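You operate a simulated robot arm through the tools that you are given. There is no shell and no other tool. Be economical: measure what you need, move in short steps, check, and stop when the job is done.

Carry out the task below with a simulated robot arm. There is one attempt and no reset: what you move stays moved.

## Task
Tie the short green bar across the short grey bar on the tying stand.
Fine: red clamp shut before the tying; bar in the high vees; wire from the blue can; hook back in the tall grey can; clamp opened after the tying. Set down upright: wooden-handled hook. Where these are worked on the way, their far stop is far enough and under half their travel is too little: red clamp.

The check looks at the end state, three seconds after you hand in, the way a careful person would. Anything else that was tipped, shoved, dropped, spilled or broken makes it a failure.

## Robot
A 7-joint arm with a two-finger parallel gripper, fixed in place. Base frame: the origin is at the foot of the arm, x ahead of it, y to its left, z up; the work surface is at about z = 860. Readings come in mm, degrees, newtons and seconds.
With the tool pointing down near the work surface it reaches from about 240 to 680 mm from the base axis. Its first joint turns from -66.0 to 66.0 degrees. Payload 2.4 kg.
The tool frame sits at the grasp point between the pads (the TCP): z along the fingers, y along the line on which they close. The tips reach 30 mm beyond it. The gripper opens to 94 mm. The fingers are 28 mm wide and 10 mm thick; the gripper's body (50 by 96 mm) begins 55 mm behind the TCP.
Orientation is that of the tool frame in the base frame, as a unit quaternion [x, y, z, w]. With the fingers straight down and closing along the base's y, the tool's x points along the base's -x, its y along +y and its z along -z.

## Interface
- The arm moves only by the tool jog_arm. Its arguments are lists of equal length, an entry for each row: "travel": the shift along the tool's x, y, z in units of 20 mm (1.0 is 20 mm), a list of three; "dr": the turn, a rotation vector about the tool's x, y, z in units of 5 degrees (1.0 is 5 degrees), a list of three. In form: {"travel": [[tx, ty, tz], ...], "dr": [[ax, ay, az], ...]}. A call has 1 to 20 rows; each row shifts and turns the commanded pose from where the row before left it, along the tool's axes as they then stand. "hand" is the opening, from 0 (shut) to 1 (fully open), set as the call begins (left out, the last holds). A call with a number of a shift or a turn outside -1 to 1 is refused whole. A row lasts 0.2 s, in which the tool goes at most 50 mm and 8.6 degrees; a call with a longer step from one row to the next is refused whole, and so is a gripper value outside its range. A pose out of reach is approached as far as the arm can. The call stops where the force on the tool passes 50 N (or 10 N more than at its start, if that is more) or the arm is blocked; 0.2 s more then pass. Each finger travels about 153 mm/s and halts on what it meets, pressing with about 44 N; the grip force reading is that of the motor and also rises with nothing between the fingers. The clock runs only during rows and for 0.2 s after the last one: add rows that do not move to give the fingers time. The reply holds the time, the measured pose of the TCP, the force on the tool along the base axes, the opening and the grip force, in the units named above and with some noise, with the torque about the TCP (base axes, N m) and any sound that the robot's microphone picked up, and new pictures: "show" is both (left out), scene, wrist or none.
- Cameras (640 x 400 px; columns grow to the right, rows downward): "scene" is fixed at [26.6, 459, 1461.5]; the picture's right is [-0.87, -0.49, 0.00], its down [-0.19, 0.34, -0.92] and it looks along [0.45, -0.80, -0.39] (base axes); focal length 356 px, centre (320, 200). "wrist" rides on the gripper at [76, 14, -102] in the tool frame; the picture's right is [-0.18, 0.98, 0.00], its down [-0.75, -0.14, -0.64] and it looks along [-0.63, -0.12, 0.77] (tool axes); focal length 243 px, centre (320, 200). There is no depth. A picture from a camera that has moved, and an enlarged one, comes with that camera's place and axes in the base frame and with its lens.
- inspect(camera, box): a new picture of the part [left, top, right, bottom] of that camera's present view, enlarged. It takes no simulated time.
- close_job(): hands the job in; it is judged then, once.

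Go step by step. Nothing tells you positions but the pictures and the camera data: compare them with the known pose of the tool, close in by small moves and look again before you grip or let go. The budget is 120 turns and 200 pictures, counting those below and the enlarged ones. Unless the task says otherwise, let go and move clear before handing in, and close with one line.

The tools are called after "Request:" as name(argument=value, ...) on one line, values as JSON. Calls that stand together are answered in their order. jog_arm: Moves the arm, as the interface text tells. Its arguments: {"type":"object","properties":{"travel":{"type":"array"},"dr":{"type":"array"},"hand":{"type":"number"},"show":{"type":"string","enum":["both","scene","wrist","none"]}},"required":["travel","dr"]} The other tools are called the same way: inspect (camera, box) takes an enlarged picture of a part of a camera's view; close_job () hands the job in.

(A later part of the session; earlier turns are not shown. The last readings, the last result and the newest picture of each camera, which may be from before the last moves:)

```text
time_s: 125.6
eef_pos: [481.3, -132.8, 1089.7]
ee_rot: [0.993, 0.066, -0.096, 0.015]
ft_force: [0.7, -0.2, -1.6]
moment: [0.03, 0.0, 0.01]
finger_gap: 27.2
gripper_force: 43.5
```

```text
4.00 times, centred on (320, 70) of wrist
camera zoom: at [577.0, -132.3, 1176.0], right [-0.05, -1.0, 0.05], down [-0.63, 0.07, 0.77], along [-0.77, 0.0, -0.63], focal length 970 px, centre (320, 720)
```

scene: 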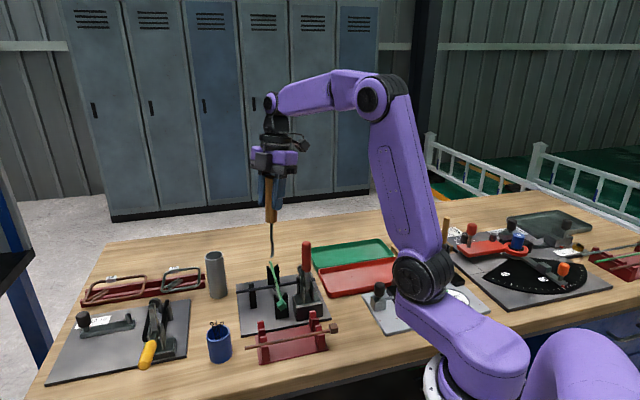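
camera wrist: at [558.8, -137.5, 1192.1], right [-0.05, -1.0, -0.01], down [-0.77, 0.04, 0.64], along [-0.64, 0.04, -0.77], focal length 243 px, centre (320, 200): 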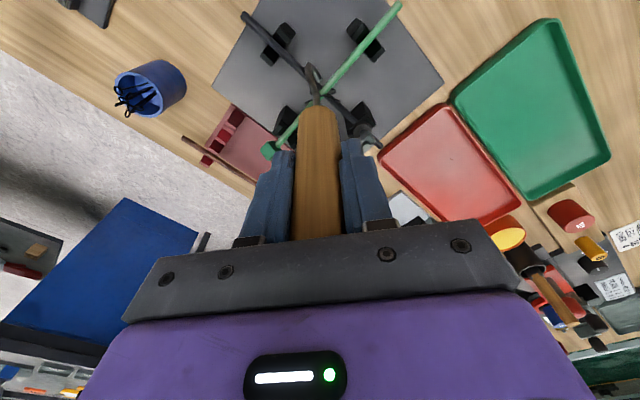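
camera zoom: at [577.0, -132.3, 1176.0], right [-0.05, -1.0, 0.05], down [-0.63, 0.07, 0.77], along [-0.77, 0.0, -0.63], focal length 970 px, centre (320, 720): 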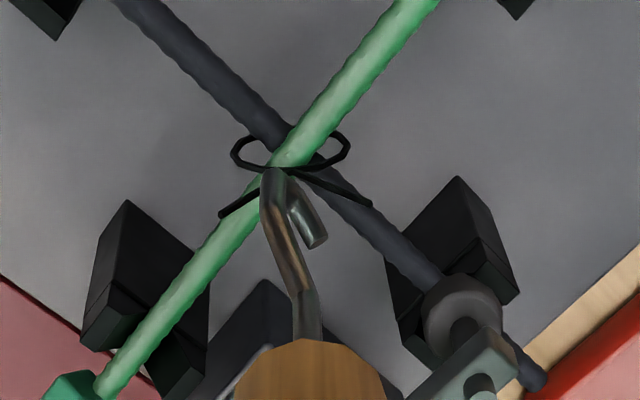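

300° with the bend about 9 mm above the bar did nothing visible, so the hook is perhaps too high. I lower it gently toward the wire.

Request:
jog_arm(travel=[[0.02, 0, 0.1], [0.02, 0, 0.1], [0.02, 0, 0.1], [0, 0, 0]], dr=[[0, 0, 0], [0, 0, 0], [0, 0, 0], [0, 0, 0]], show="none")

Request:
jog_arm(travel=[[0, 0, 0], [0, 0, 0], [0, 0, 0], [0, 0, 0], [0, 0, 0], [0, 0, 0], [0, 0, 0], [0, 0, 0], [0, 0, 0], [0, 0, 0], [0, 0, 0], [0, 0, 0], [0, 0, 0], [0, 0, 0], [0, 0, 0], [0, 0, 0]], dr=[[-0.196, 0.026, -0.98], [-0.196, 0.026, -0.98], [-0.196, 0.026, -0.98], [-0.196, 0.026, -0.98], [-0.196, 0.026, -0.98], [-0.196, 0.026, -0.98], [-0.196, 0.026, -0.98], [-0.196, 0.026, -0.98], [-0.196, 0.026, -0.98], [-0.196, 0.026, -0.98], [-0.196, 0.026, -0.98], [-0.196, 0.026, -0.98], [-0.196, 0.026, -0.98], [-0.196, 0.026, -0.98], [-0.196, 0.026, -0.98], [-0.196, 0.026, -0.98]], show="none")

Request:
inspect(camera="scene", box=[250, 240, 310, 300])

Request:
inspect(camera="wrist", box=[270, 20, 370, 120])

```text
time_s: 126.6
eef_pos: [479.4, -135.1, 1083.3]
ee_rot: [0.993, 0.066, -0.096, 0.017]
ft_force: [-4.2, -4.7, 3.7]
moment: [-0.66, 0.67, 0.02]
finger_gap: 27.4
gripper_force: 43.7
```

```text
time_s: 130.0
eef_pos: [479.9, -131.5, 1082.2]
ee_rot: [0.718, 0.69, -0.06, 0.074]
ft_force: [-11.6, -5.7, 5.1]
moment: [-1.16, 1.93, -0.08]
finger_gap: 27.5
gripper_force: 44.4
```

```text
6.67 times, centred on (280, 270) of scene
camera zoom: at [26.2, 458.8, 1461.5], right [-0.87, -0.49, 0.0], down [-0.19, 0.34, -0.92], along [0.45, -0.8, -0.39], focal length 2371 px, centre (587, -267)
```

zoom: 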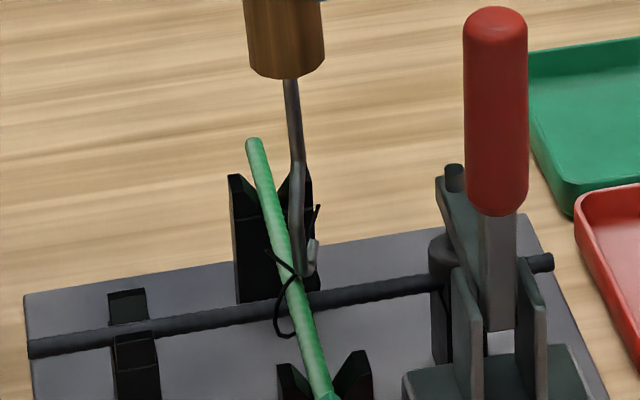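

```text
4.00 times, centred on (320, 70) of wrist
camera zoom: at [495.7, -39.0, 1169.8], right [0.97, -0.22, 0.06], down [-0.18, -0.61, 0.77], along [-0.13, -0.76, -0.64], focal length 970 px, centre (320, 720)
```

zoom: 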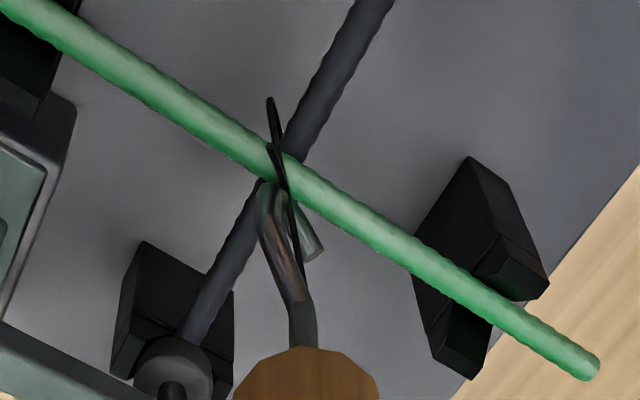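

Too low: the bend slid beside the bar. I raise it 7 mm back to the earlier height and check it's centred.

Request:
jog_arm(travel=[[-0.035, 0.005, -0.175], [-0.035, 0.005, -0.175], [0, 0, 0]], dr=[[0, 0, 0], [0, 0, 0], [0, 0, 0]], show="none")

Request:
inspect(camera="scene", box=[250, 240, 310, 300])

Request:
inspect(camera="wrist", box=[280, 30, 360, 110])

```text
time_s: 130.8
eef_pos: [483.5, -131.4, 1089.6]
ee_rot: [0.719, 0.689, -0.056, 0.075]
ft_force: [1.2, 0.9, -1.6]
moment: [-0.01, 0.0, -0.01]
finger_gap: 27.4
gripper_force: 43.8
```

```text
6.67 times, centred on (280, 270) of scene
camera zoom: at [26.6, 459.0, 1461.5], right [-0.87, -0.49, 0.0], down [-0.19, 0.34, -0.92], along [0.45, -0.8, -0.39], focal length 2371 px, centre (587, -267)
```

zoom: 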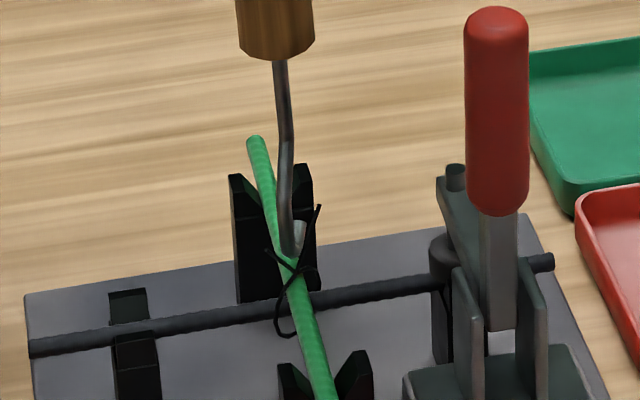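

```text
5.00 times, centred on (320, 70) of wrist
camera zoom: at [497.5, -37.9, 1177.4], right [0.97, -0.22, 0.06], down [-0.19, -0.61, 0.77], along [-0.13, -0.76, -0.64], focal length 1213 px, centre (320, 850)
```

zoom: 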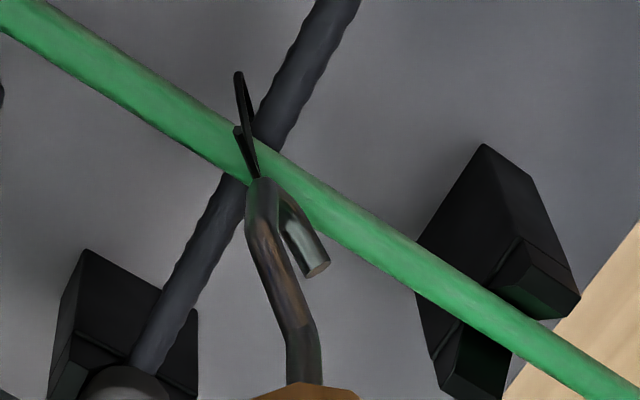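

The hook is centred above the crossing again. I twist the other way over the full range while engaged.

Request:
jog_arm(travel=[[0, 0, 0], [0, 0, 0], [0, 0, 0], [0, 0, 0], [0, 0, 0], [0, 0, 0], [0, 0, 0], [0, 0, 0], [0, 0, 0], [0, 0, 0], [0, 0, 0], [0, 0, 0], [0, 0, 0], [0, 0, 0], [0, 0, 0], [0, 0, 0], [0, 0, 0], [0, 0, 0], [0, 0, 0], [0, 0, 0]], dr=[[-0.196, 0.026, -0.98], [-0.196, 0.026, -0.98], [-0.196, 0.026, -0.98], [-0.196, 0.026, -0.98], [-0.196, 0.026, -0.98], [-0.196, 0.026, -0.98], [-0.196, 0.026, -0.98], [-0.196, 0.026, -0.98], [-0.196, 0.026, -0.98], [-0.196, 0.026, -0.98], [-0.196, 0.026, -0.98], [-0.196, 0.026, -0.98], [-0.196, 0.026, -0.98], [-0.196, 0.026, -0.98], [-0.196, 0.026, -0.98], [-0.196, 0.026, -0.98], [-0.196, 0.026, -0.98], [-0.196, 0.026, -0.98], [-0.196, 0.026, -0.98], [-0.196, 0.026, -0.98]], show="none")

Request:
jog_arm(travel=[[0, 0, 0], [0, 0, 0], [0, 0, 0], [0, 0, 0], [0, 0, 0], [0, 0, 0], [0, 0, 0], [0, 0, 0], [0, 0, 0], [0, 0, 0], [0, 0, 0], [0, 0, 0], [0, 0, 0], [0, 0, 0], [0, 0, 0], [0, 0, 0], [0, 0, 0], [0, 0, 0], [0, 0, 0], [0, 0, 0]], dr=[[-0.196, 0.026, -0.98], [-0.196, 0.026, -0.98], [-0.196, 0.026, -0.98], [-0.196, 0.026, -0.98], [-0.196, 0.026, -0.98], [-0.196, 0.026, -0.98], [-0.196, 0.026, -0.98], [-0.196, 0.026, -0.98], [-0.196, 0.026, -0.98], [-0.196, 0.026, -0.98], [-0.196, 0.026, -0.98], [-0.196, 0.026, -0.98], [-0.196, 0.026, -0.98], [-0.196, 0.026, -0.98], [-0.196, 0.026, -0.98], [-0.196, 0.026, -0.98], [-0.196, 0.026, -0.98], [-0.196, 0.026, -0.98], [-0.196, 0.026, -0.98], [-0.196, 0.026, -0.98]], show="none")

Request:
inspect(camera="scene", box=[250, 240, 310, 300])

Request:
inspect(camera="wrist", box=[280, 30, 360, 110])

```text
time_s: 135.0
eef_pos: [482.2, -134.0, 1090.9]
ee_rot: [-0.065, 0.993, 0.025, 0.099]
ft_force: [-0.9, -0.2, -1.5]
moment: [0.0, 0.0, 0.03]
finger_gap: 27.6
gripper_force: 44.1
```

```text
time_s: 139.2
eef_pos: [481.9, -131.8, 1090.9]
ee_rot: [0.803, -0.586, -0.089, -0.052]
ft_force: [0.4, 0.2, -0.7]
moment: [0.0, 0.0, 0.01]
finger_gap: 27.6
gripper_force: 44.4
```

```text
6.67 times, centred on (280, 270) of scene
camera zoom: at [26.6, 459.0, 1461.5], right [-0.87, -0.49, 0.0], down [-0.19, 0.34, -0.92], along [0.45, -0.8, -0.39], focal length 2371 px, centre (587, -267)
```

zoom: 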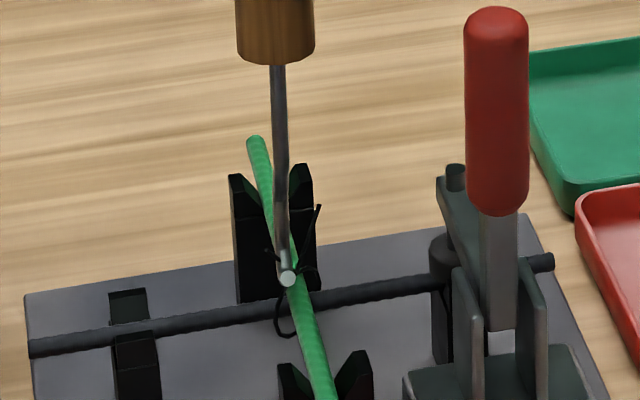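

```text
5.00 times, centred on (320, 70) of wrist
camera zoom: at [498.8, -226.7, 1176.7], right [-0.99, -0.13, 0.06], down [-0.04, 0.63, 0.78], along [-0.14, 0.77, -0.62], focal length 1213 px, centre (320, 850)
```

zoom: 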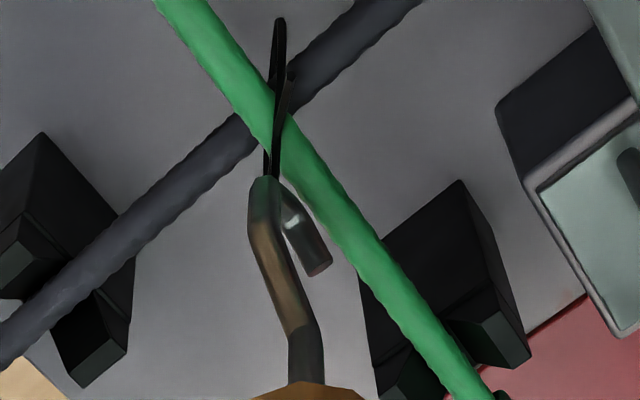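

No effect yet. I suspect the bend must sit right down at the wire, so I trim the tilt to centre it, lower 3 mm and twist clockwise again.

Request:
jog_arm(travel=[[0, 0, 0], [0.02, 0, 0.1], [0.01, 0, 0.06], [0, 0, 0]], dr=[[0, 0.18, 0], [0, 0, 0], [0, 0, 0], [0, 0, 0]], show="none")

Request:
inspect(camera="wrist", box=[280, 30, 360, 110])

Request:
inspect(camera="scene", box=[265, 255, 295, 285])

```text
time_s: 140.2
eef_pos: [481.9, -131.6, 1086.5]
ee_rot: [0.803, -0.588, -0.083, -0.048]
ft_force: [0.3, 0.6, -0.7]
moment: [0.03, 0.01, 0.01]
finger_gap: 27.2
gripper_force: 44.2
```

```text
5.00 times, centred on (320, 70) of wrist
camera zoom: at [498.1, -224.9, 1174.1], right [-0.99, -0.13, 0.06], down [-0.04, 0.64, 0.77], along [-0.13, 0.76, -0.64], focal length 1213 px, centre (320, 850)
```

zoom: 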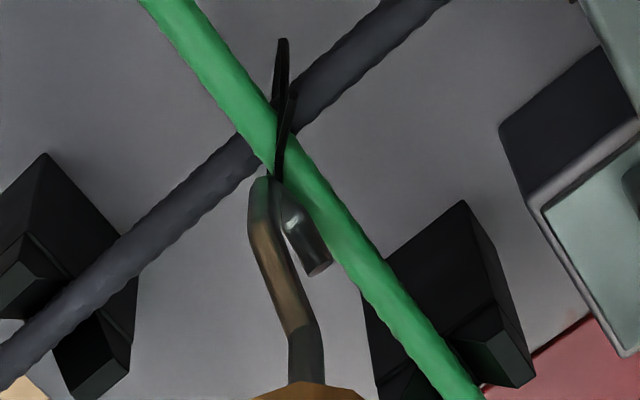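

```text
13.33 times, centred on (280, 270) of scene
camera zoom: at [26.6, 459.0, 1461.5], right [-0.87, -0.49, 0.0], down [-0.19, 0.34, -0.92], along [0.45, -0.8, -0.39], focal length 4741 px, centre (853, -733)
```

zoom: 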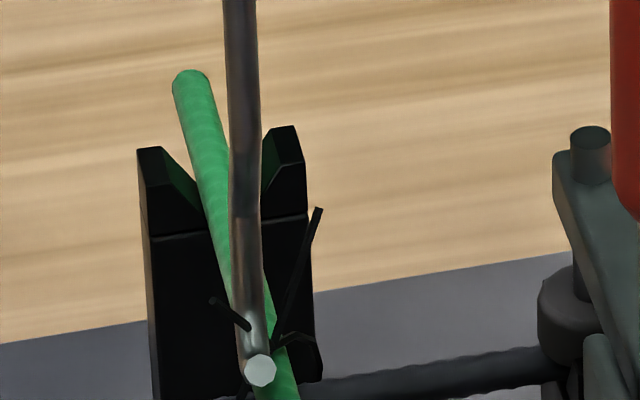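

Hook bend is now right at the knot. Twisting clockwise through the whole range.

Request:
jog_arm(travel=[[0, 0, 0], [0, 0, 0], [0, 0, 0], [0, 0, 0], [0, 0, 0], [0, 0, 0], [0, 0, 0], [0, 0, 0], [0, 0, 0], [0, 0, 0], [0, 0, 0], [0, 0, 0], [0, 0, 0], [0, 0, 0], [0, 0, 0], [0, 0, 0], [0, 0, 0], [0, 0, 0], [0, 0, 0], [0, 0, 0]], dr=[[0.18, -0.026, 0.98], [0.18, -0.026, 0.98], [0.18, -0.026, 0.98], [0.18, -0.026, 0.98], [0.18, -0.026, 0.98], [0.18, -0.026, 0.98], [0.18, -0.026, 0.98], [0.18, -0.026, 0.98], [0.18, -0.026, 0.98], [0.18, -0.026, 0.98], [0.18, -0.026, 0.98], [0.18, -0.026, 0.98], [0.18, -0.026, 0.98], [0.18, -0.026, 0.98], [0.18, -0.026, 0.98], [0.18, -0.026, 0.98], [0.18, -0.026, 0.98], [0.18, -0.026, 0.98], [0.18, -0.026, 0.98], [0.18, -0.026, 0.98]], show="none")

Request:
jog_arm(travel=[[0, 0, 0], [0, 0, 0], [0, 0, 0], [0, 0, 0], [0, 0, 0], [0, 0, 0], [0, 0, 0], [0, 0, 0], [0, 0, 0], [0, 0, 0], [0, 0, 0], [0, 0, 0], [0, 0, 0], [0, 0, 0], [0, 0, 0], [0, 0, 0], [0, 0, 0], [0, 0, 0], [0, 0, 0], [0, 0, 0]], dr=[[0.18, -0.026, 0.98], [0.18, -0.026, 0.98], [0.18, -0.026, 0.98], [0.18, -0.026, 0.98], [0.18, -0.026, 0.98], [0.18, -0.026, 0.98], [0.18, -0.026, 0.98], [0.18, -0.026, 0.98], [0.18, -0.026, 0.98], [0.18, -0.026, 0.98], [0.18, -0.026, 0.98], [0.18, -0.026, 0.98], [0.18, -0.026, 0.98], [0.18, -0.026, 0.98], [0.18, -0.026, 0.98], [0.18, -0.026, 0.98], [0.18, -0.026, 0.98], [0.18, -0.026, 0.98], [0.18, -0.026, 0.98], [0.18, -0.026, 0.98]], show="none")

Request:
inspect(camera="scene", box=[260, 250, 300, 290])

Request:
inspect(camera="wrist", box=[280, 30, 360, 110])

```text
time_s: 144.4
eef_pos: [482.1, -133.4, 1086.9]
ee_rot: [-0.067, 0.993, 0.024, 0.091]
ft_force: [0.0, -0.6, -1.7]
moment: [-0.01, 0.02, 0.0]
finger_gap: 27.3
gripper_force: 44.2
```

```text
time_s: 148.6
eef_pos: [482.3, -133.3, 1088.4]
ee_rot: [0.715, 0.693, -0.052, 0.07]
ft_force: [-0.2, -0.2, -0.5]
moment: [-0.03, 0.01, 0.0]
finger_gap: 27.4
gripper_force: 44.3
```

```text
10.00 times, centred on (280, 270) of scene
camera zoom: at [26.6, 459.0, 1461.5], right [-0.87, -0.49, 0.0], down [-0.19, 0.34, -0.92], along [0.45, -0.8, -0.39], focal length 3556 px, centre (720, -500)
```

zoom: 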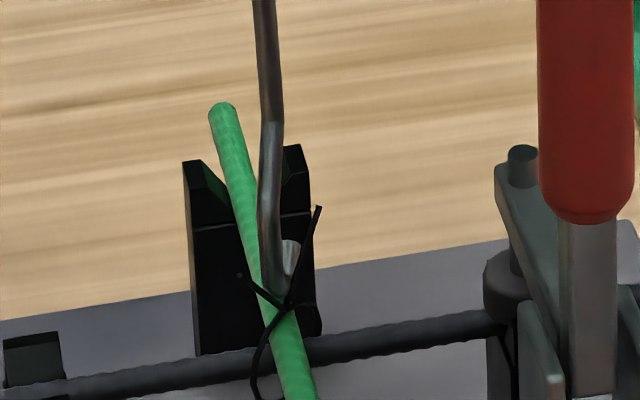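

```text
5.00 times, centred on (320, 70) of wrist
camera zoom: at [496.0, -40.8, 1176.7], right [0.98, -0.21, 0.06], down [-0.18, -0.63, 0.76], along [-0.12, -0.75, -0.65], focal length 1213 px, centre (320, 850)
```

zoom: 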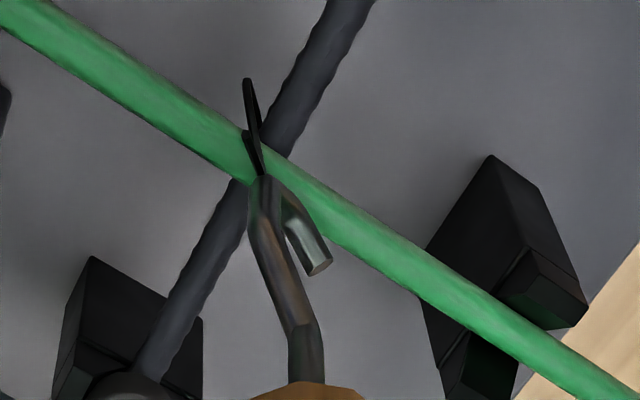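

Knot and hook bend coincide, so I suspect the amount of one-way turn is what counts, and my reverse turn undid part of it. I'll finish the clockwise range, lift off, unwind in the air, re-engage and twist again.

Request:
jog_arm(travel=[[0, 0, 0], [0, 0, 0], [0, 0, 0], [0, 0, 0], [0, 0, 0], [0, 0, 0], [0, 0, 0], [0, 0, 0], [0, 0, 0], [0, 0, 0], [0, 0, 0], [0, 0, 0], [0, 0, 0], [0, 0, 0], [0, 0, 0], [0, 0, 0], [0, 0, 0], [0, 0, 0]], dr=[[0.18, -0.026, 0.98], [0.18, -0.026, 0.98], [0.18, -0.026, 0.98], [0.18, -0.026, 0.98], [0.18, -0.026, 0.98], [0.18, -0.026, 0.98], [0.18, -0.026, 0.98], [0.18, -0.026, 0.98], [0.18, -0.026, 0.98], [0.18, -0.026, 0.98], [0.18, -0.026, 0.98], [0.18, -0.026, 0.98], [0.18, -0.026, 0.98], [0.18, -0.026, 0.98], [0.18, -0.026, 0.98], [0.18, -0.026, 0.98], [0.18, -0.026, 0.98], [0.18, -0.026, 0.98]], show="none")

Request:
inspect(camera="scene", box=[250, 240, 310, 300])

```text
time_s: 152.4
eef_pos: [481.2, -133.1, 1088.8]
ee_rot: [0.996, -0.013, -0.089, 0.007]
ft_force: [0.2, 0.1, -0.6]
moment: [-0.02, -0.02, 0.01]
finger_gap: 27.1
gripper_force: 44.4
```

```text
6.67 times, centred on (280, 270) of scene
camera zoom: at [26.6, 459.0, 1461.5], right [-0.87, -0.49, 0.0], down [-0.19, 0.34, -0.92], along [0.45, -0.8, -0.39], focal length 2371 px, centre (587, -267)
```

zoom: 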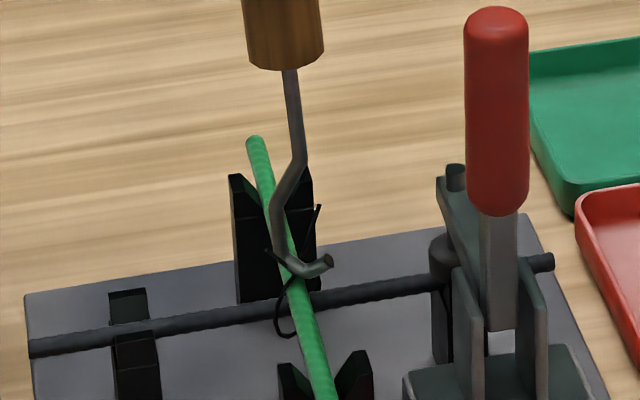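

Lift, unwind in the air, and come back down.

Request:
jog_arm(travel=[[-0.18, 0.026, -0.98], [-0.18, 0.026, -0.98], [-0.18, 0.026, -0.98], [0, 0, 0], [0, 0, 0], [0, 0, 0], [0, 0, 0], [0, 0, 0], [0, 0, 0], [0, 0, 0], [0, 0, 0], [0, 0, 0], [0, 0, 0], [0, 0, 0], [0, 0, 0], [0, 0, 0], [0, 0, 0], [0, 0, 0], [0, 0, 0], [0, 0, 0]], dr=[[0, 0, 0], [0, 0, 0], [0, 0, 0], [-0.18, 0.026, -0.98], [-0.18, 0.026, -0.98], [-0.18, 0.026, -0.98], [-0.18, 0.026, -0.98], [-0.18, 0.026, -0.98], [-0.18, 0.026, -0.98], [-0.18, 0.026, -0.98], [-0.18, 0.026, -0.98], [-0.18, 0.026, -0.98], [-0.18, 0.026, -0.98], [-0.18, 0.026, -0.98], [-0.18, 0.026, -0.98], [-0.18, 0.026, -0.98], [-0.18, 0.026, -0.98], [-0.18, 0.026, -0.98], [-0.18, 0.026, -0.98], [-0.18, 0.026, -0.98]], show="none")

Request:
jog_arm(travel=[[0, 0, 0], [0, 0, 0], [0, 0, 0], [0, 0, 0], [0, 0, 0], [0, 0, 0], [0, 0, 0], [0, 0, 0], [0, 0, 0], [0, 0, 0], [0, 0, 0], [0, 0, 0], [0, 0, 0], [0, 0, 0], [0, 0, 0], [0, 0, 0], [0, 0, 0], [0, 0, 0], [0, 0, 0], [0, 0, 0]], dr=[[-0.18, 0.026, -0.98], [-0.18, 0.026, -0.98], [-0.18, 0.026, -0.98], [-0.18, 0.026, -0.98], [-0.18, 0.026, -0.98], [-0.18, 0.026, -0.98], [-0.18, 0.026, -0.98], [-0.18, 0.026, -0.98], [-0.18, 0.026, -0.98], [-0.18, 0.026, -0.98], [-0.18, 0.026, -0.98], [-0.18, 0.026, -0.98], [-0.18, 0.026, -0.98], [-0.18, 0.026, -0.98], [-0.18, 0.026, -0.98], [-0.18, 0.026, -0.98], [-0.18, 0.026, -0.98], [-0.18, 0.026, -0.98], [-0.18, 0.026, -0.98], [-0.18, 0.026, -0.98]], show="none")

Request:
jog_arm(travel=[[0, 0, 0], [0, 0, 0], [0, 0, 0], [0, 0, 0], [0, 0, 0], [0, 0, 0], [0, 0, 0], [0, 0, 0], [0, 0, 0], [0, 0, 0], [0, 0, 0], [0, 0, 0], [0, 0, 0], [0, 0, 0], [0, 0, 0], [0, 0, 0], [0, 0, 0], [0, 0, 0], [0, 0, 0], [0, 0, 0]], dr=[[-0.18, 0.026, -0.98], [-0.18, 0.026, -0.98], [-0.18, 0.026, -0.98], [-0.18, 0.026, -0.98], [-0.18, 0.026, -0.98], [-0.18, 0.026, -0.98], [-0.18, 0.026, -0.98], [-0.18, 0.026, -0.98], [-0.18, 0.026, -0.98], [-0.18, 0.026, -0.98], [-0.18, 0.026, -0.98], [-0.18, 0.026, -0.98], [-0.18, 0.026, -0.98], [-0.18, 0.026, -0.98], [-0.18, 0.026, -0.98], [-0.18, 0.026, -0.98], [-0.18, 0.026, -0.98], [-0.18, 0.026, -0.98], [-0.18, 0.026, -0.98], [-0.18, 0.026, -0.98]], show="none")

Request:
inspect(camera="scene", box=[220, 200, 330, 310])

```text
time_s: 156.6
eef_pos: [481.5, -132.4, 1146.4]
ee_rot: [0.744, 0.662, -0.055, 0.068]
ft_force: [-0.2, 0.1, -0.8]
moment: [0.0, -0.03, 0.02]
finger_gap: 27.4
gripper_force: 43.5
```

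```text
time_s: 160.8
eef_pos: [481.5, -133.9, 1147.4]
ee_rot: [-0.026, 0.995, 0.02, 0.093]
ft_force: [0.7, 0.7, -2.0]
moment: [0.03, -0.01, 0.01]
finger_gap: 27.4
gripper_force: 43.5
```

```text
time_s: 165.0
eef_pos: [480.4, -133.8, 1148.7]
ee_rot: [0.777, -0.622, -0.082, -0.05]
ft_force: [0.4, -0.2, -1.0]
moment: [0.0, -0.01, -0.01]
finger_gap: 27.3
gripper_force: 44.3
```

```text
3.64 times, centred on (275, 255) of scene
camera zoom: at [26.6, 459.0, 1461.5], right [-0.87, -0.49, 0.0], down [-0.19, 0.34, -0.92], along [0.45, -0.8, -0.39], focal length 1293 px, centre (484, 0)
```

zoom: 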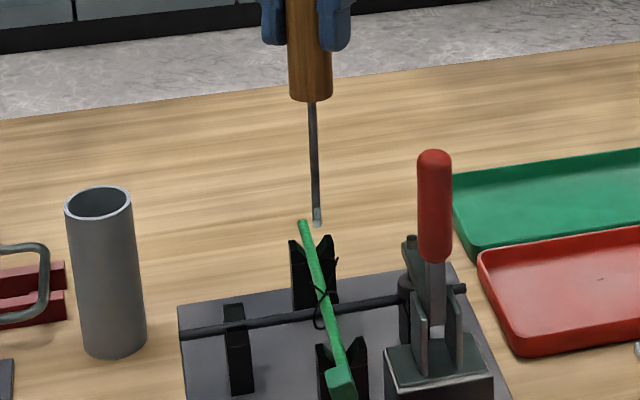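

Lower back onto the knot and twist clockwise through the range.

Request:
jog_arm(travel=[[0.18, -0.026, 0.98], [0.18, -0.026, 0.98], [0.18, -0.026, 0.98], [0, 0, 0.05], [0, 0, 0], [0, 0, 0], [0, 0, 0], [0, 0, 0], [0, 0, 0], [0, 0, 0], [0, 0, 0], [0, 0, 0], [0, 0, 0], [0, 0, 0], [0, 0, 0], [0, 0, 0], [0, 0, 0], [0, 0, 0], [0, 0, 0], [0, 0, 0]], dr=[[0, 0, 0], [0, 0, 0], [0, 0, 0], [0, 0, 0], [0.18, -0.026, 0.98], [0.18, -0.026, 0.98], [0.18, -0.026, 0.98], [0.18, -0.026, 0.98], [0.18, -0.026, 0.98], [0.18, -0.026, 0.98], [0.18, -0.026, 0.98], [0.18, -0.026, 0.98], [0.18, -0.026, 0.98], [0.18, -0.026, 0.98], [0.18, -0.026, 0.98], [0.18, -0.026, 0.98], [0.18, -0.026, 0.98], [0.18, -0.026, 0.98], [0.18, -0.026, 0.98], [0.18, -0.026, 0.98]], show="none")

Request:
jog_arm(travel=[[0, 0, 0], [0, 0, 0], [0, 0, 0], [0, 0, 0], [0, 0, 0], [0, 0, 0], [0, 0, 0], [0, 0, 0], [0, 0, 0], [0, 0, 0], [0, 0, 0], [0, 0, 0], [0, 0, 0], [0, 0, 0], [0, 0, 0], [0, 0, 0], [0, 0, 0], [0, 0, 0], [0, 0, 0], [0, 0, 0]], dr=[[0.18, -0.026, 0.98], [0.18, -0.026, 0.98], [0.18, -0.026, 0.98], [0.18, -0.026, 0.98], [0.18, -0.026, 0.98], [0.18, -0.026, 0.98], [0.18, -0.026, 0.98], [0.18, -0.026, 0.98], [0.18, -0.026, 0.98], [0.18, -0.026, 0.98], [0.18, -0.026, 0.98], [0.18, -0.026, 0.98], [0.18, -0.026, 0.98], [0.18, -0.026, 0.98], [0.18, -0.026, 0.98], [0.18, -0.026, 0.98], [0.18, -0.026, 0.98], [0.18, -0.026, 0.98], [0.18, -0.026, 0.98], [0.18, -0.026, 0.98]], show="none")

Request:
jog_arm(travel=[[0, 0, 0], [0, 0, 0], [0, 0, 0], [0, 0, 0], [0, 0, 0], [0, 0, 0], [0, 0, 0], [0, 0, 0], [0, 0, 0], [0, 0, 0], [0, 0, 0], [0, 0, 0], [0, 0, 0], [0, 0, 0], [0, 0, 0], [0, 0, 0], [0, 0, 0], [0, 0, 0], [0, 0, 0], [0, 0, 0]], dr=[[0.18, -0.026, 0.98], [0.18, -0.026, 0.98], [0.18, -0.026, 0.98], [0.18, -0.026, 0.98], [0.18, -0.026, 0.98], [0.18, -0.026, 0.98], [0.18, -0.026, 0.98], [0.18, -0.026, 0.98], [0.18, -0.026, 0.98], [0.18, -0.026, 0.98], [0.18, -0.026, 0.98], [0.18, -0.026, 0.98], [0.18, -0.026, 0.98], [0.18, -0.026, 0.98], [0.18, -0.026, 0.98], [0.18, -0.026, 0.98], [0.18, -0.026, 0.98], [0.18, -0.026, 0.98], [0.18, -0.026, 0.98], [0.18, -0.026, 0.98]], show="none")

Request:
inspect(camera="scene", box=[250, 240, 310, 300])

Request:
inspect(camera="wrist", box=[280, 30, 360, 110])

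```text
time_s: 169.2
eef_pos: [481.3, -132.0, 1086.7]
ee_rot: [-0.196, 0.976, 0.035, 0.089]
ft_force: [-0.2, 0.1, -0.7]
moment: [0.03, 0.05, -0.02]
finger_gap: 27.2
gripper_force: 43.7
```

```text
time_s: 173.4
eef_pos: [481.2, -131.8, 1086.8]
ee_rot: [0.62, 0.78, -0.042, 0.077]
ft_force: [1.0, 0.6, -0.5]
moment: [0.04, -0.1, -0.03]
finger_gap: 27.3
gripper_force: 43.9
```

```text
time_s: 177.6
eef_pos: [481.1, -132.6, 1086.4]
ee_rot: [0.995, 0.03, -0.09, 0.011]
ft_force: [-0.2, -0.3, -1.4]
moment: [-0.02, -0.01, 0.01]
finger_gap: 27.3
gripper_force: 44.1
```

```text
6.67 times, centred on (280, 270) of scene
camera zoom: at [26.6, 459.0, 1461.5], right [-0.87, -0.49, 0.0], down [-0.19, 0.34, -0.92], along [0.45, -0.8, -0.39], focal length 2371 px, centre (587, -267)
```

zoom: 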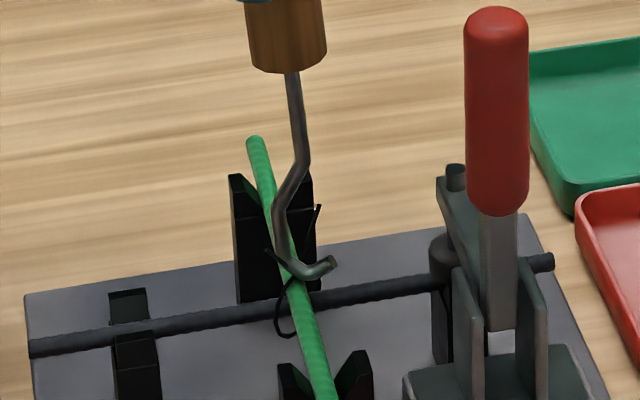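

```text
5.00 times, centred on (320, 70) of wrist
camera zoom: at [574.7, -139.5, 1174.2], right [-0.12, -0.99, 0.05], down [-0.64, 0.12, 0.76], along [-0.76, 0.06, -0.64], focal length 1213 px, centre (320, 850)
```

zoom: 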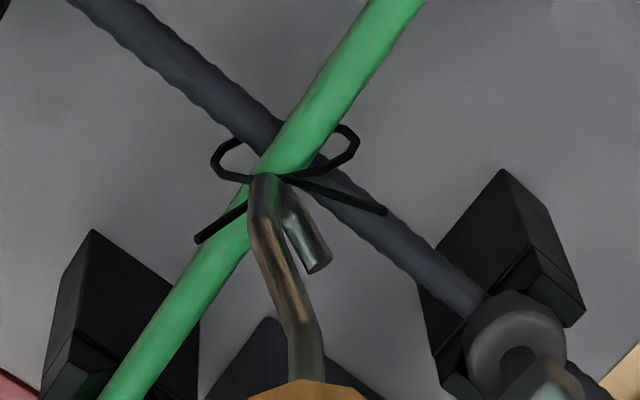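

Clockwise clearly isn't doing it. I'll now give a full uninterrupted counter-clockwise turn (about 300°) at this height.

Request:
jog_arm(travel=[[0, 0, 0], [0, 0, 0], [0, 0, 0], [0, 0, 0], [0, 0, 0], [0, 0, 0], [0, 0, 0], [0, 0, 0], [0, 0, 0], [0, 0, 0], [0, 0, 0], [0, 0, 0], [0, 0, 0], [0, 0, 0], [0, 0, 0], [0, 0, 0], [0, 0, 0], [0, 0, 0], [0, 0, 0], [0, 0, 0]], dr=[[-0.18, 0.026, -0.98], [-0.18, 0.026, -0.98], [-0.18, 0.026, -0.98], [-0.18, 0.026, -0.98], [-0.18, 0.026, -0.98], [-0.18, 0.026, -0.98], [-0.18, 0.026, -0.98], [-0.18, 0.026, -0.98], [-0.18, 0.026, -0.98], [-0.18, 0.026, -0.98], [-0.18, 0.026, -0.98], [-0.18, 0.026, -0.98], [-0.18, 0.026, -0.98], [-0.18, 0.026, -0.98], [-0.18, 0.026, -0.98], [-0.18, 0.026, -0.98], [-0.18, 0.026, -0.98], [-0.18, 0.026, -0.98], [-0.18, 0.026, -0.98], [-0.18, 0.026, -0.98]], show="none")

Request:
jog_arm(travel=[[0, 0, 0], [0, 0, 0], [0, 0, 0], [0, 0, 0], [0, 0, 0], [0, 0, 0], [0, 0, 0], [0, 0, 0], [0, 0, 0], [0, 0, 0], [0, 0, 0], [0, 0, 0], [0, 0, 0], [0, 0, 0], [0, 0, 0], [0, 0, 0], [0, 0, 0], [0, 0, 0], [0, 0, 0], [0, 0, 0]], dr=[[-0.18, 0.026, -0.98], [-0.18, 0.026, -0.98], [-0.18, 0.026, -0.98], [-0.18, 0.026, -0.98], [-0.18, 0.026, -0.98], [-0.18, 0.026, -0.98], [-0.18, 0.026, -0.98], [-0.18, 0.026, -0.98], [-0.18, 0.026, -0.98], [-0.18, 0.026, -0.98], [-0.18, 0.026, -0.98], [-0.18, 0.026, -0.98], [-0.18, 0.026, -0.98], [-0.18, 0.026, -0.98], [-0.18, 0.026, -0.98], [-0.18, 0.026, -0.98], [-0.18, 0.026, -0.98], [-0.18, 0.026, -0.98], [-0.18, 0.026, -0.98], [-0.18, 0.026, -0.98]], show="none")

Request:
jog_arm(travel=[[0, 0, 0], [0, 0, 0], [0, 0, 0], [0, 0, 0], [0, 0, 0], [0, 0, 0], [0, 0, 0], [0, 0, 0], [0, 0, 0], [0, 0, 0], [0, 0, 0], [0, 0, 0], [0, 0, 0], [0, 0, 0], [0, 0, 0], [0, 0, 0], [0, 0, 0], [0, 0, 0], [0, 0, 0], [0, 0, 0]], dr=[[-0.18, 0.026, -0.98], [-0.18, 0.026, -0.98], [-0.18, 0.026, -0.98], [-0.18, 0.026, -0.98], [-0.18, 0.026, -0.98], [-0.18, 0.026, -0.98], [-0.18, 0.026, -0.98], [-0.18, 0.026, -0.98], [-0.18, 0.026, -0.98], [-0.18, 0.026, -0.98], [-0.18, 0.026, -0.98], [-0.18, 0.026, -0.98], [-0.18, 0.026, -0.98], [-0.18, 0.026, -0.98], [-0.18, 0.026, -0.98], [-0.18, 0.026, -0.98], [-0.18, 0.026, -0.98], [-0.18, 0.026, -0.98], [-0.18, 0.026, -0.98], [-0.18, 0.026, -0.98]], show="none")

Request:
inspect(camera="scene", box=[250, 240, 310, 300])

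```text
time_s: 181.8
eef_pos: [482.0, -131.5, 1085.8]
ee_rot: [0.619, 0.781, -0.041, 0.077]
ft_force: [0.9, 0.6, -0.6]
moment: [0.11, -0.13, -0.02]
finger_gap: 27.2
gripper_force: 43.5
```

```text
time_s: 186.0
eef_pos: [482.6, -132.0, 1087.3]
ee_rot: [-0.199, 0.975, 0.036, 0.088]
ft_force: [-0.6, 0.6, -0.9]
moment: [0.0, -0.02, 0.01]
finger_gap: 27.3
gripper_force: 43.8
```

```text
time_s: 190.2
eef_pos: [481.6, -132.6, 1086.5]
ee_rot: [0.874, -0.477, -0.087, -0.037]
ft_force: [-0.6, 1.8, 2.2]
moment: [0.25, 0.04, 0.02]
finger_gap: 27.3
gripper_force: 43.9
```

```text
6.67 times, centred on (280, 270) of scene
camera zoom: at [26.5, 459.1, 1461.4], right [-0.87, -0.49, 0.0], down [-0.19, 0.34, -0.92], along [0.45, -0.8, -0.39], focal length 2371 px, centre (587, -267)
```

zoom: 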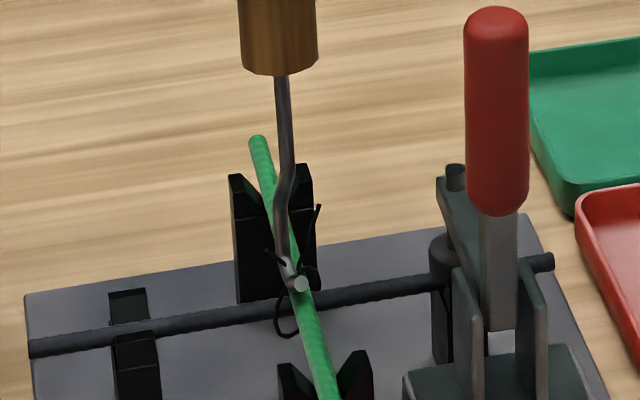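

No effect either. A possible remaining explanation is that net turns add up (and reversals subtract) with a threshold of about two turns, so I'll ratchet clockwise only: twist, lift, unwind in the air, re-engage, twist.

Request:
jog_arm(travel=[[0, 0, -0.04], [0, 0, 0], [0, 0, 0], [0, 0, 0], [0, 0, 0], [0, 0, 0], [0, 0, 0], [0, 0, 0], [0, 0, 0], [0, 0, 0], [0, 0, 0], [0, 0, 0], [0, 0, 0], [0, 0, 0], [0, 0, 0], [0, 0, 0], [0, 0, 0], [0, 0, 0], [0, 0, 0], [0, 0, 0]], dr=[[0.18, -0.026, 0.98], [0.18, -0.026, 0.98], [0.18, -0.026, 0.98], [0.18, -0.026, 0.98], [0.18, -0.026, 0.98], [0.18, -0.026, 0.98], [0.18, -0.026, 0.98], [0.18, -0.026, 0.98], [0.18, -0.026, 0.98], [0.18, -0.026, 0.98], [0.18, -0.026, 0.98], [0.18, -0.026, 0.98], [0.18, -0.026, 0.98], [0.18, -0.026, 0.98], [0.18, -0.026, 0.98], [0.18, -0.026, 0.98], [0.18, -0.026, 0.98], [0.18, -0.026, 0.98], [0.18, -0.026, 0.98], [0.18, -0.026, 0.98]], show="none")

Request:
jog_arm(travel=[[0, 0, 0], [0, 0, 0], [0, 0, 0], [0, 0, 0], [0, 0, 0], [0, 0, 0], [0, 0, 0], [0, 0, 0], [0, 0, 0], [0, 0, 0], [0, 0, 0], [0, 0, 0], [0, 0, 0], [0, 0, 0], [0, 0, 0], [0, 0, 0], [0, 0, 0], [0, 0, 0], [0, 0, 0], [0, 0, 0]], dr=[[0.18, -0.026, 0.98], [0.18, -0.026, 0.98], [0.18, -0.026, 0.98], [0.18, -0.026, 0.98], [0.18, -0.026, 0.98], [0.18, -0.026, 0.98], [0.18, -0.026, 0.98], [0.18, -0.026, 0.98], [0.18, -0.026, 0.98], [0.18, -0.026, 0.98], [0.18, -0.026, 0.98], [0.18, -0.026, 0.98], [0.18, -0.026, 0.98], [0.18, -0.026, 0.98], [0.18, -0.026, 0.98], [0.18, -0.026, 0.98], [0.18, -0.026, 0.98], [0.18, -0.026, 0.98], [0.18, -0.026, 0.98], [0.18, -0.026, 0.98]], show="none")

Request:
jog_arm(travel=[[0, 0, 0], [0, 0, 0], [0, 0, 0], [0, 0, 0], [0, 0, 0], [0, 0, 0], [0, 0, 0], [0, 0, 0], [0, 0, 0], [0, 0, 0], [0, 0, 0], [0, 0, 0], [0, 0, 0], [0, 0, 0], [0, 0, 0], [0, 0, 0], [0, 0, 0], [0, 0, 0], [0, 0, 0], [0, 0, 0]], dr=[[0.18, -0.026, 0.98], [0.18, -0.026, 0.98], [0.18, -0.026, 0.98], [0.18, -0.026, 0.98], [0.18, -0.026, 0.98], [0.18, -0.026, 0.98], [0.18, -0.026, 0.98], [0.18, -0.026, 0.98], [0.18, -0.026, 0.98], [0.18, -0.026, 0.98], [0.18, -0.026, 0.98], [0.18, -0.026, 0.98], [0.18, -0.026, 0.98], [0.18, -0.026, 0.98], [0.18, -0.026, 0.98], [0.18, -0.026, 0.98], [0.18, -0.026, 0.98], [0.18, -0.026, 0.98], [0.18, -0.026, 0.98], [0.18, -0.026, 0.98]], show="none")

Request:
jog_arm(travel=[[-0.18, 0.026, -0.98], [-0.18, 0.026, -0.98], [-0.18, 0.026, -0.98], [0, 0, 0], [0, 0, 0], [0, 0, 0], [0, 0, 0], [0, 0, 0], [0, 0, 0], [0, 0, 0], [0, 0, 0], [0, 0, 0], [0, 0, 0], [0, 0, 0], [0, 0, 0], [0, 0, 0], [0, 0, 0], [0, 0, 0], [0, 0, 0], [0, 0, 0]], dr=[[0, 0, 0], [0, 0, 0], [0, 0, 0], [-0.18, 0.026, -0.98], [-0.18, 0.026, -0.98], [-0.18, 0.026, -0.98], [-0.18, 0.026, -0.98], [-0.18, 0.026, -0.98], [-0.18, 0.026, -0.98], [-0.18, 0.026, -0.98], [-0.18, 0.026, -0.98], [-0.18, 0.026, -0.98], [-0.18, 0.026, -0.98], [-0.18, 0.026, -0.98], [-0.18, 0.026, -0.98], [-0.18, 0.026, -0.98], [-0.18, 0.026, -0.98], [-0.18, 0.026, -0.98], [-0.18, 0.026, -0.98], [-0.18, 0.026, -0.98]], show="none")

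Request:
inspect(camera="scene", box=[240, 230, 320, 310])

```text
time_s: 194.4
eef_pos: [480.5, -132.6, 1085.8]
ee_rot: [-0.196, 0.976, 0.035, 0.088]
ft_force: [-0.5, 0.0, -1.0]
moment: [-0.01, -0.02, -0.01]
finger_gap: 27.4
gripper_force: 43.8
```

```text
time_s: 198.6
eef_pos: [481.1, -132.2, 1087.7]
ee_rot: [0.619, 0.78, -0.041, 0.078]
ft_force: [0.1, 0.5, -1.2]
moment: [0.0, -0.03, 0.01]
finger_gap: 27.3
gripper_force: 44.0
```

```text
time_s: 202.8
eef_pos: [481.9, -132.4, 1086.4]
ee_rot: [0.995, 0.031, -0.089, 0.012]
ft_force: [-0.3, 0.0, -1.3]
moment: [0.01, -0.01, 0.0]
finger_gap: 27.4
gripper_force: 43.8
```

```text
time_s: 207.0
eef_pos: [483.7, -132.4, 1146.1]
ee_rot: [0.715, 0.694, -0.052, 0.07]
ft_force: [-0.2, -0.5, -1.1]
moment: [0.02, -0.01, 0.01]
finger_gap: 27.3
gripper_force: 44.4
```

```text
5.00 times, centred on (280, 270) of scene
camera zoom: at [26.6, 459.0, 1461.5], right [-0.87, -0.49, 0.0], down [-0.19, 0.34, -0.92], along [0.45, -0.8, -0.39], focal length 1778 px, centre (520, -150)
```

zoom: 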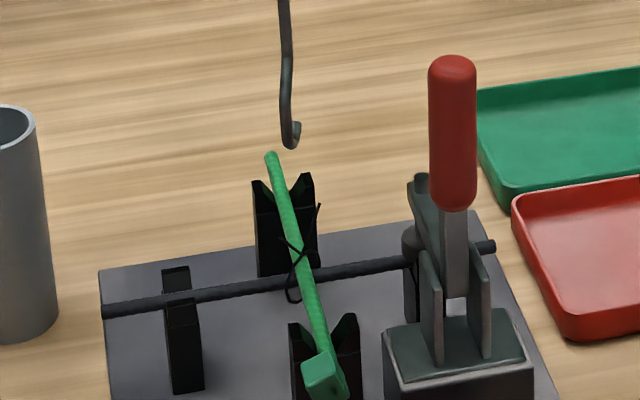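

I take a very close look at the bare wire before continuing.

Request:
inspect(camera="scene", box=[268, 265, 292, 295])

Request:
inspect(camera="wrist", box=[290, 30, 350, 90])

```text
13.33 times, centred on (280, 280) of scene
camera zoom: at [26.6, 459.0, 1461.5], right [-0.87, -0.49, 0.0], down [-0.19, 0.34, -0.92], along [0.45, -0.8, -0.39], focal length 4741 px, centre (853, -867)
```

zoom: 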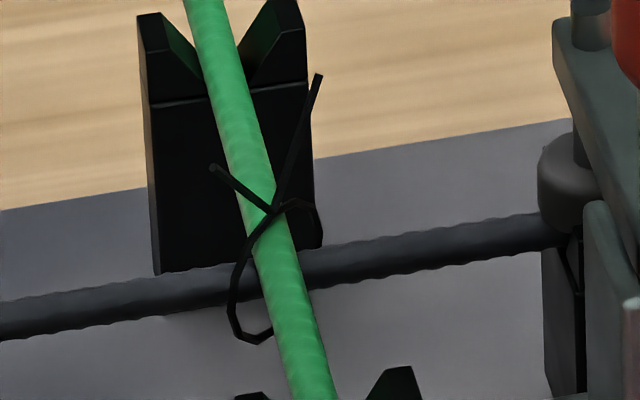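

```text
6.67 times, centred on (320, 60) of wrist
camera zoom: at [496.6, -40.1, 1235.4], right [0.98, -0.21, 0.06], down [-0.18, -0.63, 0.76], along [-0.12, -0.75, -0.65], focal length 1618 px, centre (320, 1133)
```

zoom: 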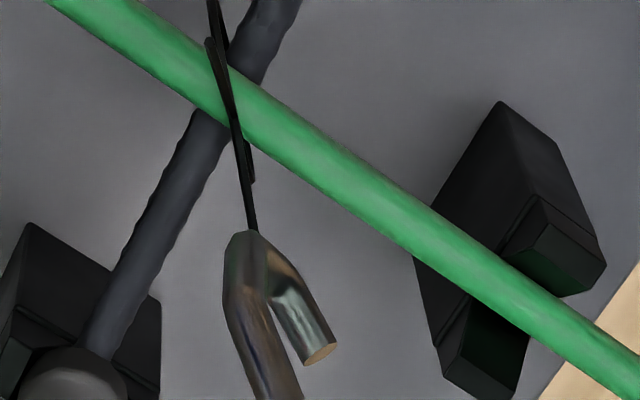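

The knot sits about 12 mm above the crossing, matching the hook's height. I continue the one-way ratchet: unwind in the air, re-engage, twist clockwise.

Request:
jog_arm(travel=[[0, 0, 0], [0, 0, 0], [0, 0, 0], [0, 0, 0], [0, 0, 0], [0, 0, 0], [0, 0, 0], [0, 0, 0], [0, 0, 0], [0, 0, 0], [0, 0, 0], [0, 0, 0], [0, 0, 0], [0, 0, 0], [0, 0, 0], [0, 0, 0], [0, 0, 0], [0, 0, 0], [0, 0, 0], [0, 0, 0]], dr=[[-0.18, 0.026, -0.98], [-0.18, 0.026, -0.98], [-0.18, 0.026, -0.98], [-0.18, 0.026, -0.98], [-0.18, 0.026, -0.98], [-0.18, 0.026, -0.98], [-0.18, 0.026, -0.98], [-0.18, 0.026, -0.98], [-0.18, 0.026, -0.98], [-0.18, 0.026, -0.98], [-0.18, 0.026, -0.98], [-0.18, 0.026, -0.98], [-0.18, 0.026, -0.98], [-0.18, 0.026, -0.98], [-0.18, 0.026, -0.98], [-0.18, 0.026, -0.98], [-0.18, 0.026, -0.98], [-0.18, 0.026, -0.98], [-0.18, 0.026, -0.98], [-0.18, 0.026, -0.98]], show="none")

Request:
jog_arm(travel=[[0, 0, 0], [0, 0, 0], [0, 0, 0], [0, 0, 0], [0, 0, 0], [0, 0, 0], [0, 0, 0], [0, 0, 0], [0, 0, 0], [0, 0, 0], [0, 0, 0], [0, 0, 0], [0, 0, 0], [0, 0, 0], [0, 0, 0], [0, 0, 0], [0, 0, 0], [0, 0, 0], [0, 0, 0], [0, 0, 0]], dr=[[-0.18, 0.026, -0.98], [-0.18, 0.026, -0.98], [-0.18, 0.026, -0.98], [-0.18, 0.026, -0.98], [-0.18, 0.026, -0.98], [-0.18, 0.026, -0.98], [-0.18, 0.026, -0.98], [-0.18, 0.026, -0.98], [-0.18, 0.026, -0.98], [-0.18, 0.026, -0.98], [-0.18, 0.026, -0.98], [-0.18, 0.026, -0.98], [-0.18, 0.026, -0.98], [-0.18, 0.026, -0.98], [-0.18, 0.026, -0.98], [-0.18, 0.026, -0.98], [-0.18, 0.026, -0.98], [-0.18, 0.026, -0.98], [-0.18, 0.026, -0.98], [-0.18, 0.026, -0.98]], show="none")

Request:
jog_arm(travel=[[0.18, -0.026, 0.98], [0.18, -0.026, 0.98], [0.16, -0.023, 0.86], [0, 0, 0], [0, 0, 0], [0, 0, 0], [0, 0, 0], [0, 0, 0], [0, 0, 0], [0, 0, 0], [0, 0, 0], [0, 0, 0], [0, 0, 0], [0, 0, 0], [0, 0, 0], [0, 0, 0], [0, 0, 0], [0, 0, 0], [0, 0, 0], [0, 0, 0]], dr=[[0, 0, 0], [0, 0, 0], [0, 0, 0], [0.18, -0.026, 0.98], [0.18, -0.026, 0.98], [0.18, -0.026, 0.98], [0.18, -0.026, 0.98], [0.18, -0.026, 0.98], [0.18, -0.026, 0.98], [0.18, -0.026, 0.98], [0.18, -0.026, 0.98], [0.18, -0.026, 0.98], [0.18, -0.026, 0.98], [0.18, -0.026, 0.98], [0.18, -0.026, 0.98], [0.18, -0.026, 0.98], [0.18, -0.026, 0.98], [0.18, -0.026, 0.98], [0.18, -0.026, 0.98], [0.18, -0.026, 0.98]], show="none")

Request:
jog_arm(travel=[[0, 0, 0], [0, 0, 0], [0, 0, 0], [0, 0, 0], [0, 0, 0], [0, 0, 0], [0, 0, 0], [0, 0, 0], [0, 0, 0], [0, 0, 0], [0, 0, 0], [0, 0, 0], [0, 0, 0], [0, 0, 0], [0, 0, 0], [0, 0, 0], [0, 0, 0], [0, 0, 0], [0, 0, 0], [0, 0, 0]], dr=[[0.18, -0.026, 0.98], [0.18, -0.026, 0.98], [0.18, -0.026, 0.98], [0.18, -0.026, 0.98], [0.18, -0.026, 0.98], [0.18, -0.026, 0.98], [0.18, -0.026, 0.98], [0.18, -0.026, 0.98], [0.18, -0.026, 0.98], [0.18, -0.026, 0.98], [0.18, -0.026, 0.98], [0.18, -0.026, 0.98], [0.18, -0.026, 0.98], [0.18, -0.026, 0.98], [0.18, -0.026, 0.98], [0.18, -0.026, 0.98], [0.18, -0.026, 0.98], [0.18, -0.026, 0.98], [0.18, -0.026, 0.98], [0.18, -0.026, 0.98]], show="none")

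Request:
jog_arm(travel=[[0, 0, 0], [0, 0, 0], [0, 0, 0], [0, 0, 0], [0, 0, 0], [0, 0, 0], [0, 0, 0], [0, 0, 0], [0, 0, 0], [0, 0, 0], [0, 0, 0], [0, 0, 0], [0, 0, 0], [0, 0, 0], [0, 0, 0], [0, 0, 0], [0, 0, 0], [0, 0, 0], [0, 0, 0], [0, 0, 0]], dr=[[0.18, -0.026, 0.98], [0.18, -0.026, 0.98], [0.18, -0.026, 0.98], [0.18, -0.026, 0.98], [0.18, -0.026, 0.98], [0.18, -0.026, 0.98], [0.18, -0.026, 0.98], [0.18, -0.026, 0.98], [0.18, -0.026, 0.98], [0.18, -0.026, 0.98], [0.18, -0.026, 0.98], [0.18, -0.026, 0.98], [0.18, -0.026, 0.98], [0.18, -0.026, 0.98], [0.18, -0.026, 0.98], [0.18, -0.026, 0.98], [0.18, -0.026, 0.98], [0.18, -0.026, 0.98], [0.18, -0.026, 0.98], [0.18, -0.026, 0.98]], show="none")

Request:
inspect(camera="scene", box=[250, 240, 310, 300])

```text
time_s: 211.2
eef_pos: [479.8, -133.8, 1146.9]
ee_rot: [-0.07, 0.993, 0.024, 0.091]
ft_force: [-0.2, -0.7, -1.8]
moment: [0.04, -0.01, 0.02]
finger_gap: 27.3
gripper_force: 44.6
```

```text
time_s: 215.4
eef_pos: [481.2, -133.9, 1147.5]
ee_rot: [0.804, -0.586, -0.083, -0.047]
ft_force: [0.1, 1.2, -1.7]
moment: [0.0, 0.02, 0.01]
finger_gap: 27.0
gripper_force: 44.0
```

```text
time_s: 219.6
eef_pos: [483.0, -132.9, 1090.3]
ee_rot: [-0.195, 0.976, 0.034, 0.088]
ft_force: [1.0, 0.2, -0.5]
moment: [0.0, -0.01, 0.02]
finger_gap: 27.3
gripper_force: 44.3
```

```text
time_s: 223.8
eef_pos: [482.4, -131.8, 1088.8]
ee_rot: [0.619, 0.78, -0.042, 0.078]
ft_force: [-0.2, -0.1, -1.7]
moment: [0.01, 0.04, 0.0]
finger_gap: 27.1
gripper_force: 44.1
```

```text
time_s: 228.0
eef_pos: [481.7, -132.6, 1090.6]
ee_rot: [0.996, 0.029, -0.089, 0.012]
ft_force: [-0.3, 0.3, -1.5]
moment: [0.0, -0.01, 0.05]
finger_gap: 27.4
gripper_force: 43.9
```

```text
6.67 times, centred on (280, 270) of scene
camera zoom: at [26.6, 459.0, 1461.5], right [-0.87, -0.49, 0.0], down [-0.19, 0.34, -0.92], along [0.45, -0.8, -0.39], focal length 2371 px, centre (587, -267)
```

zoom: 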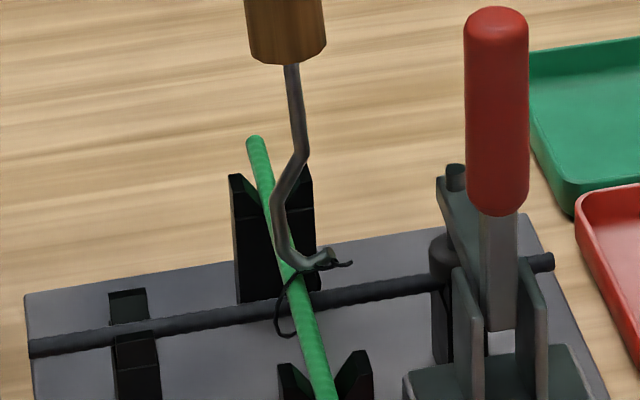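

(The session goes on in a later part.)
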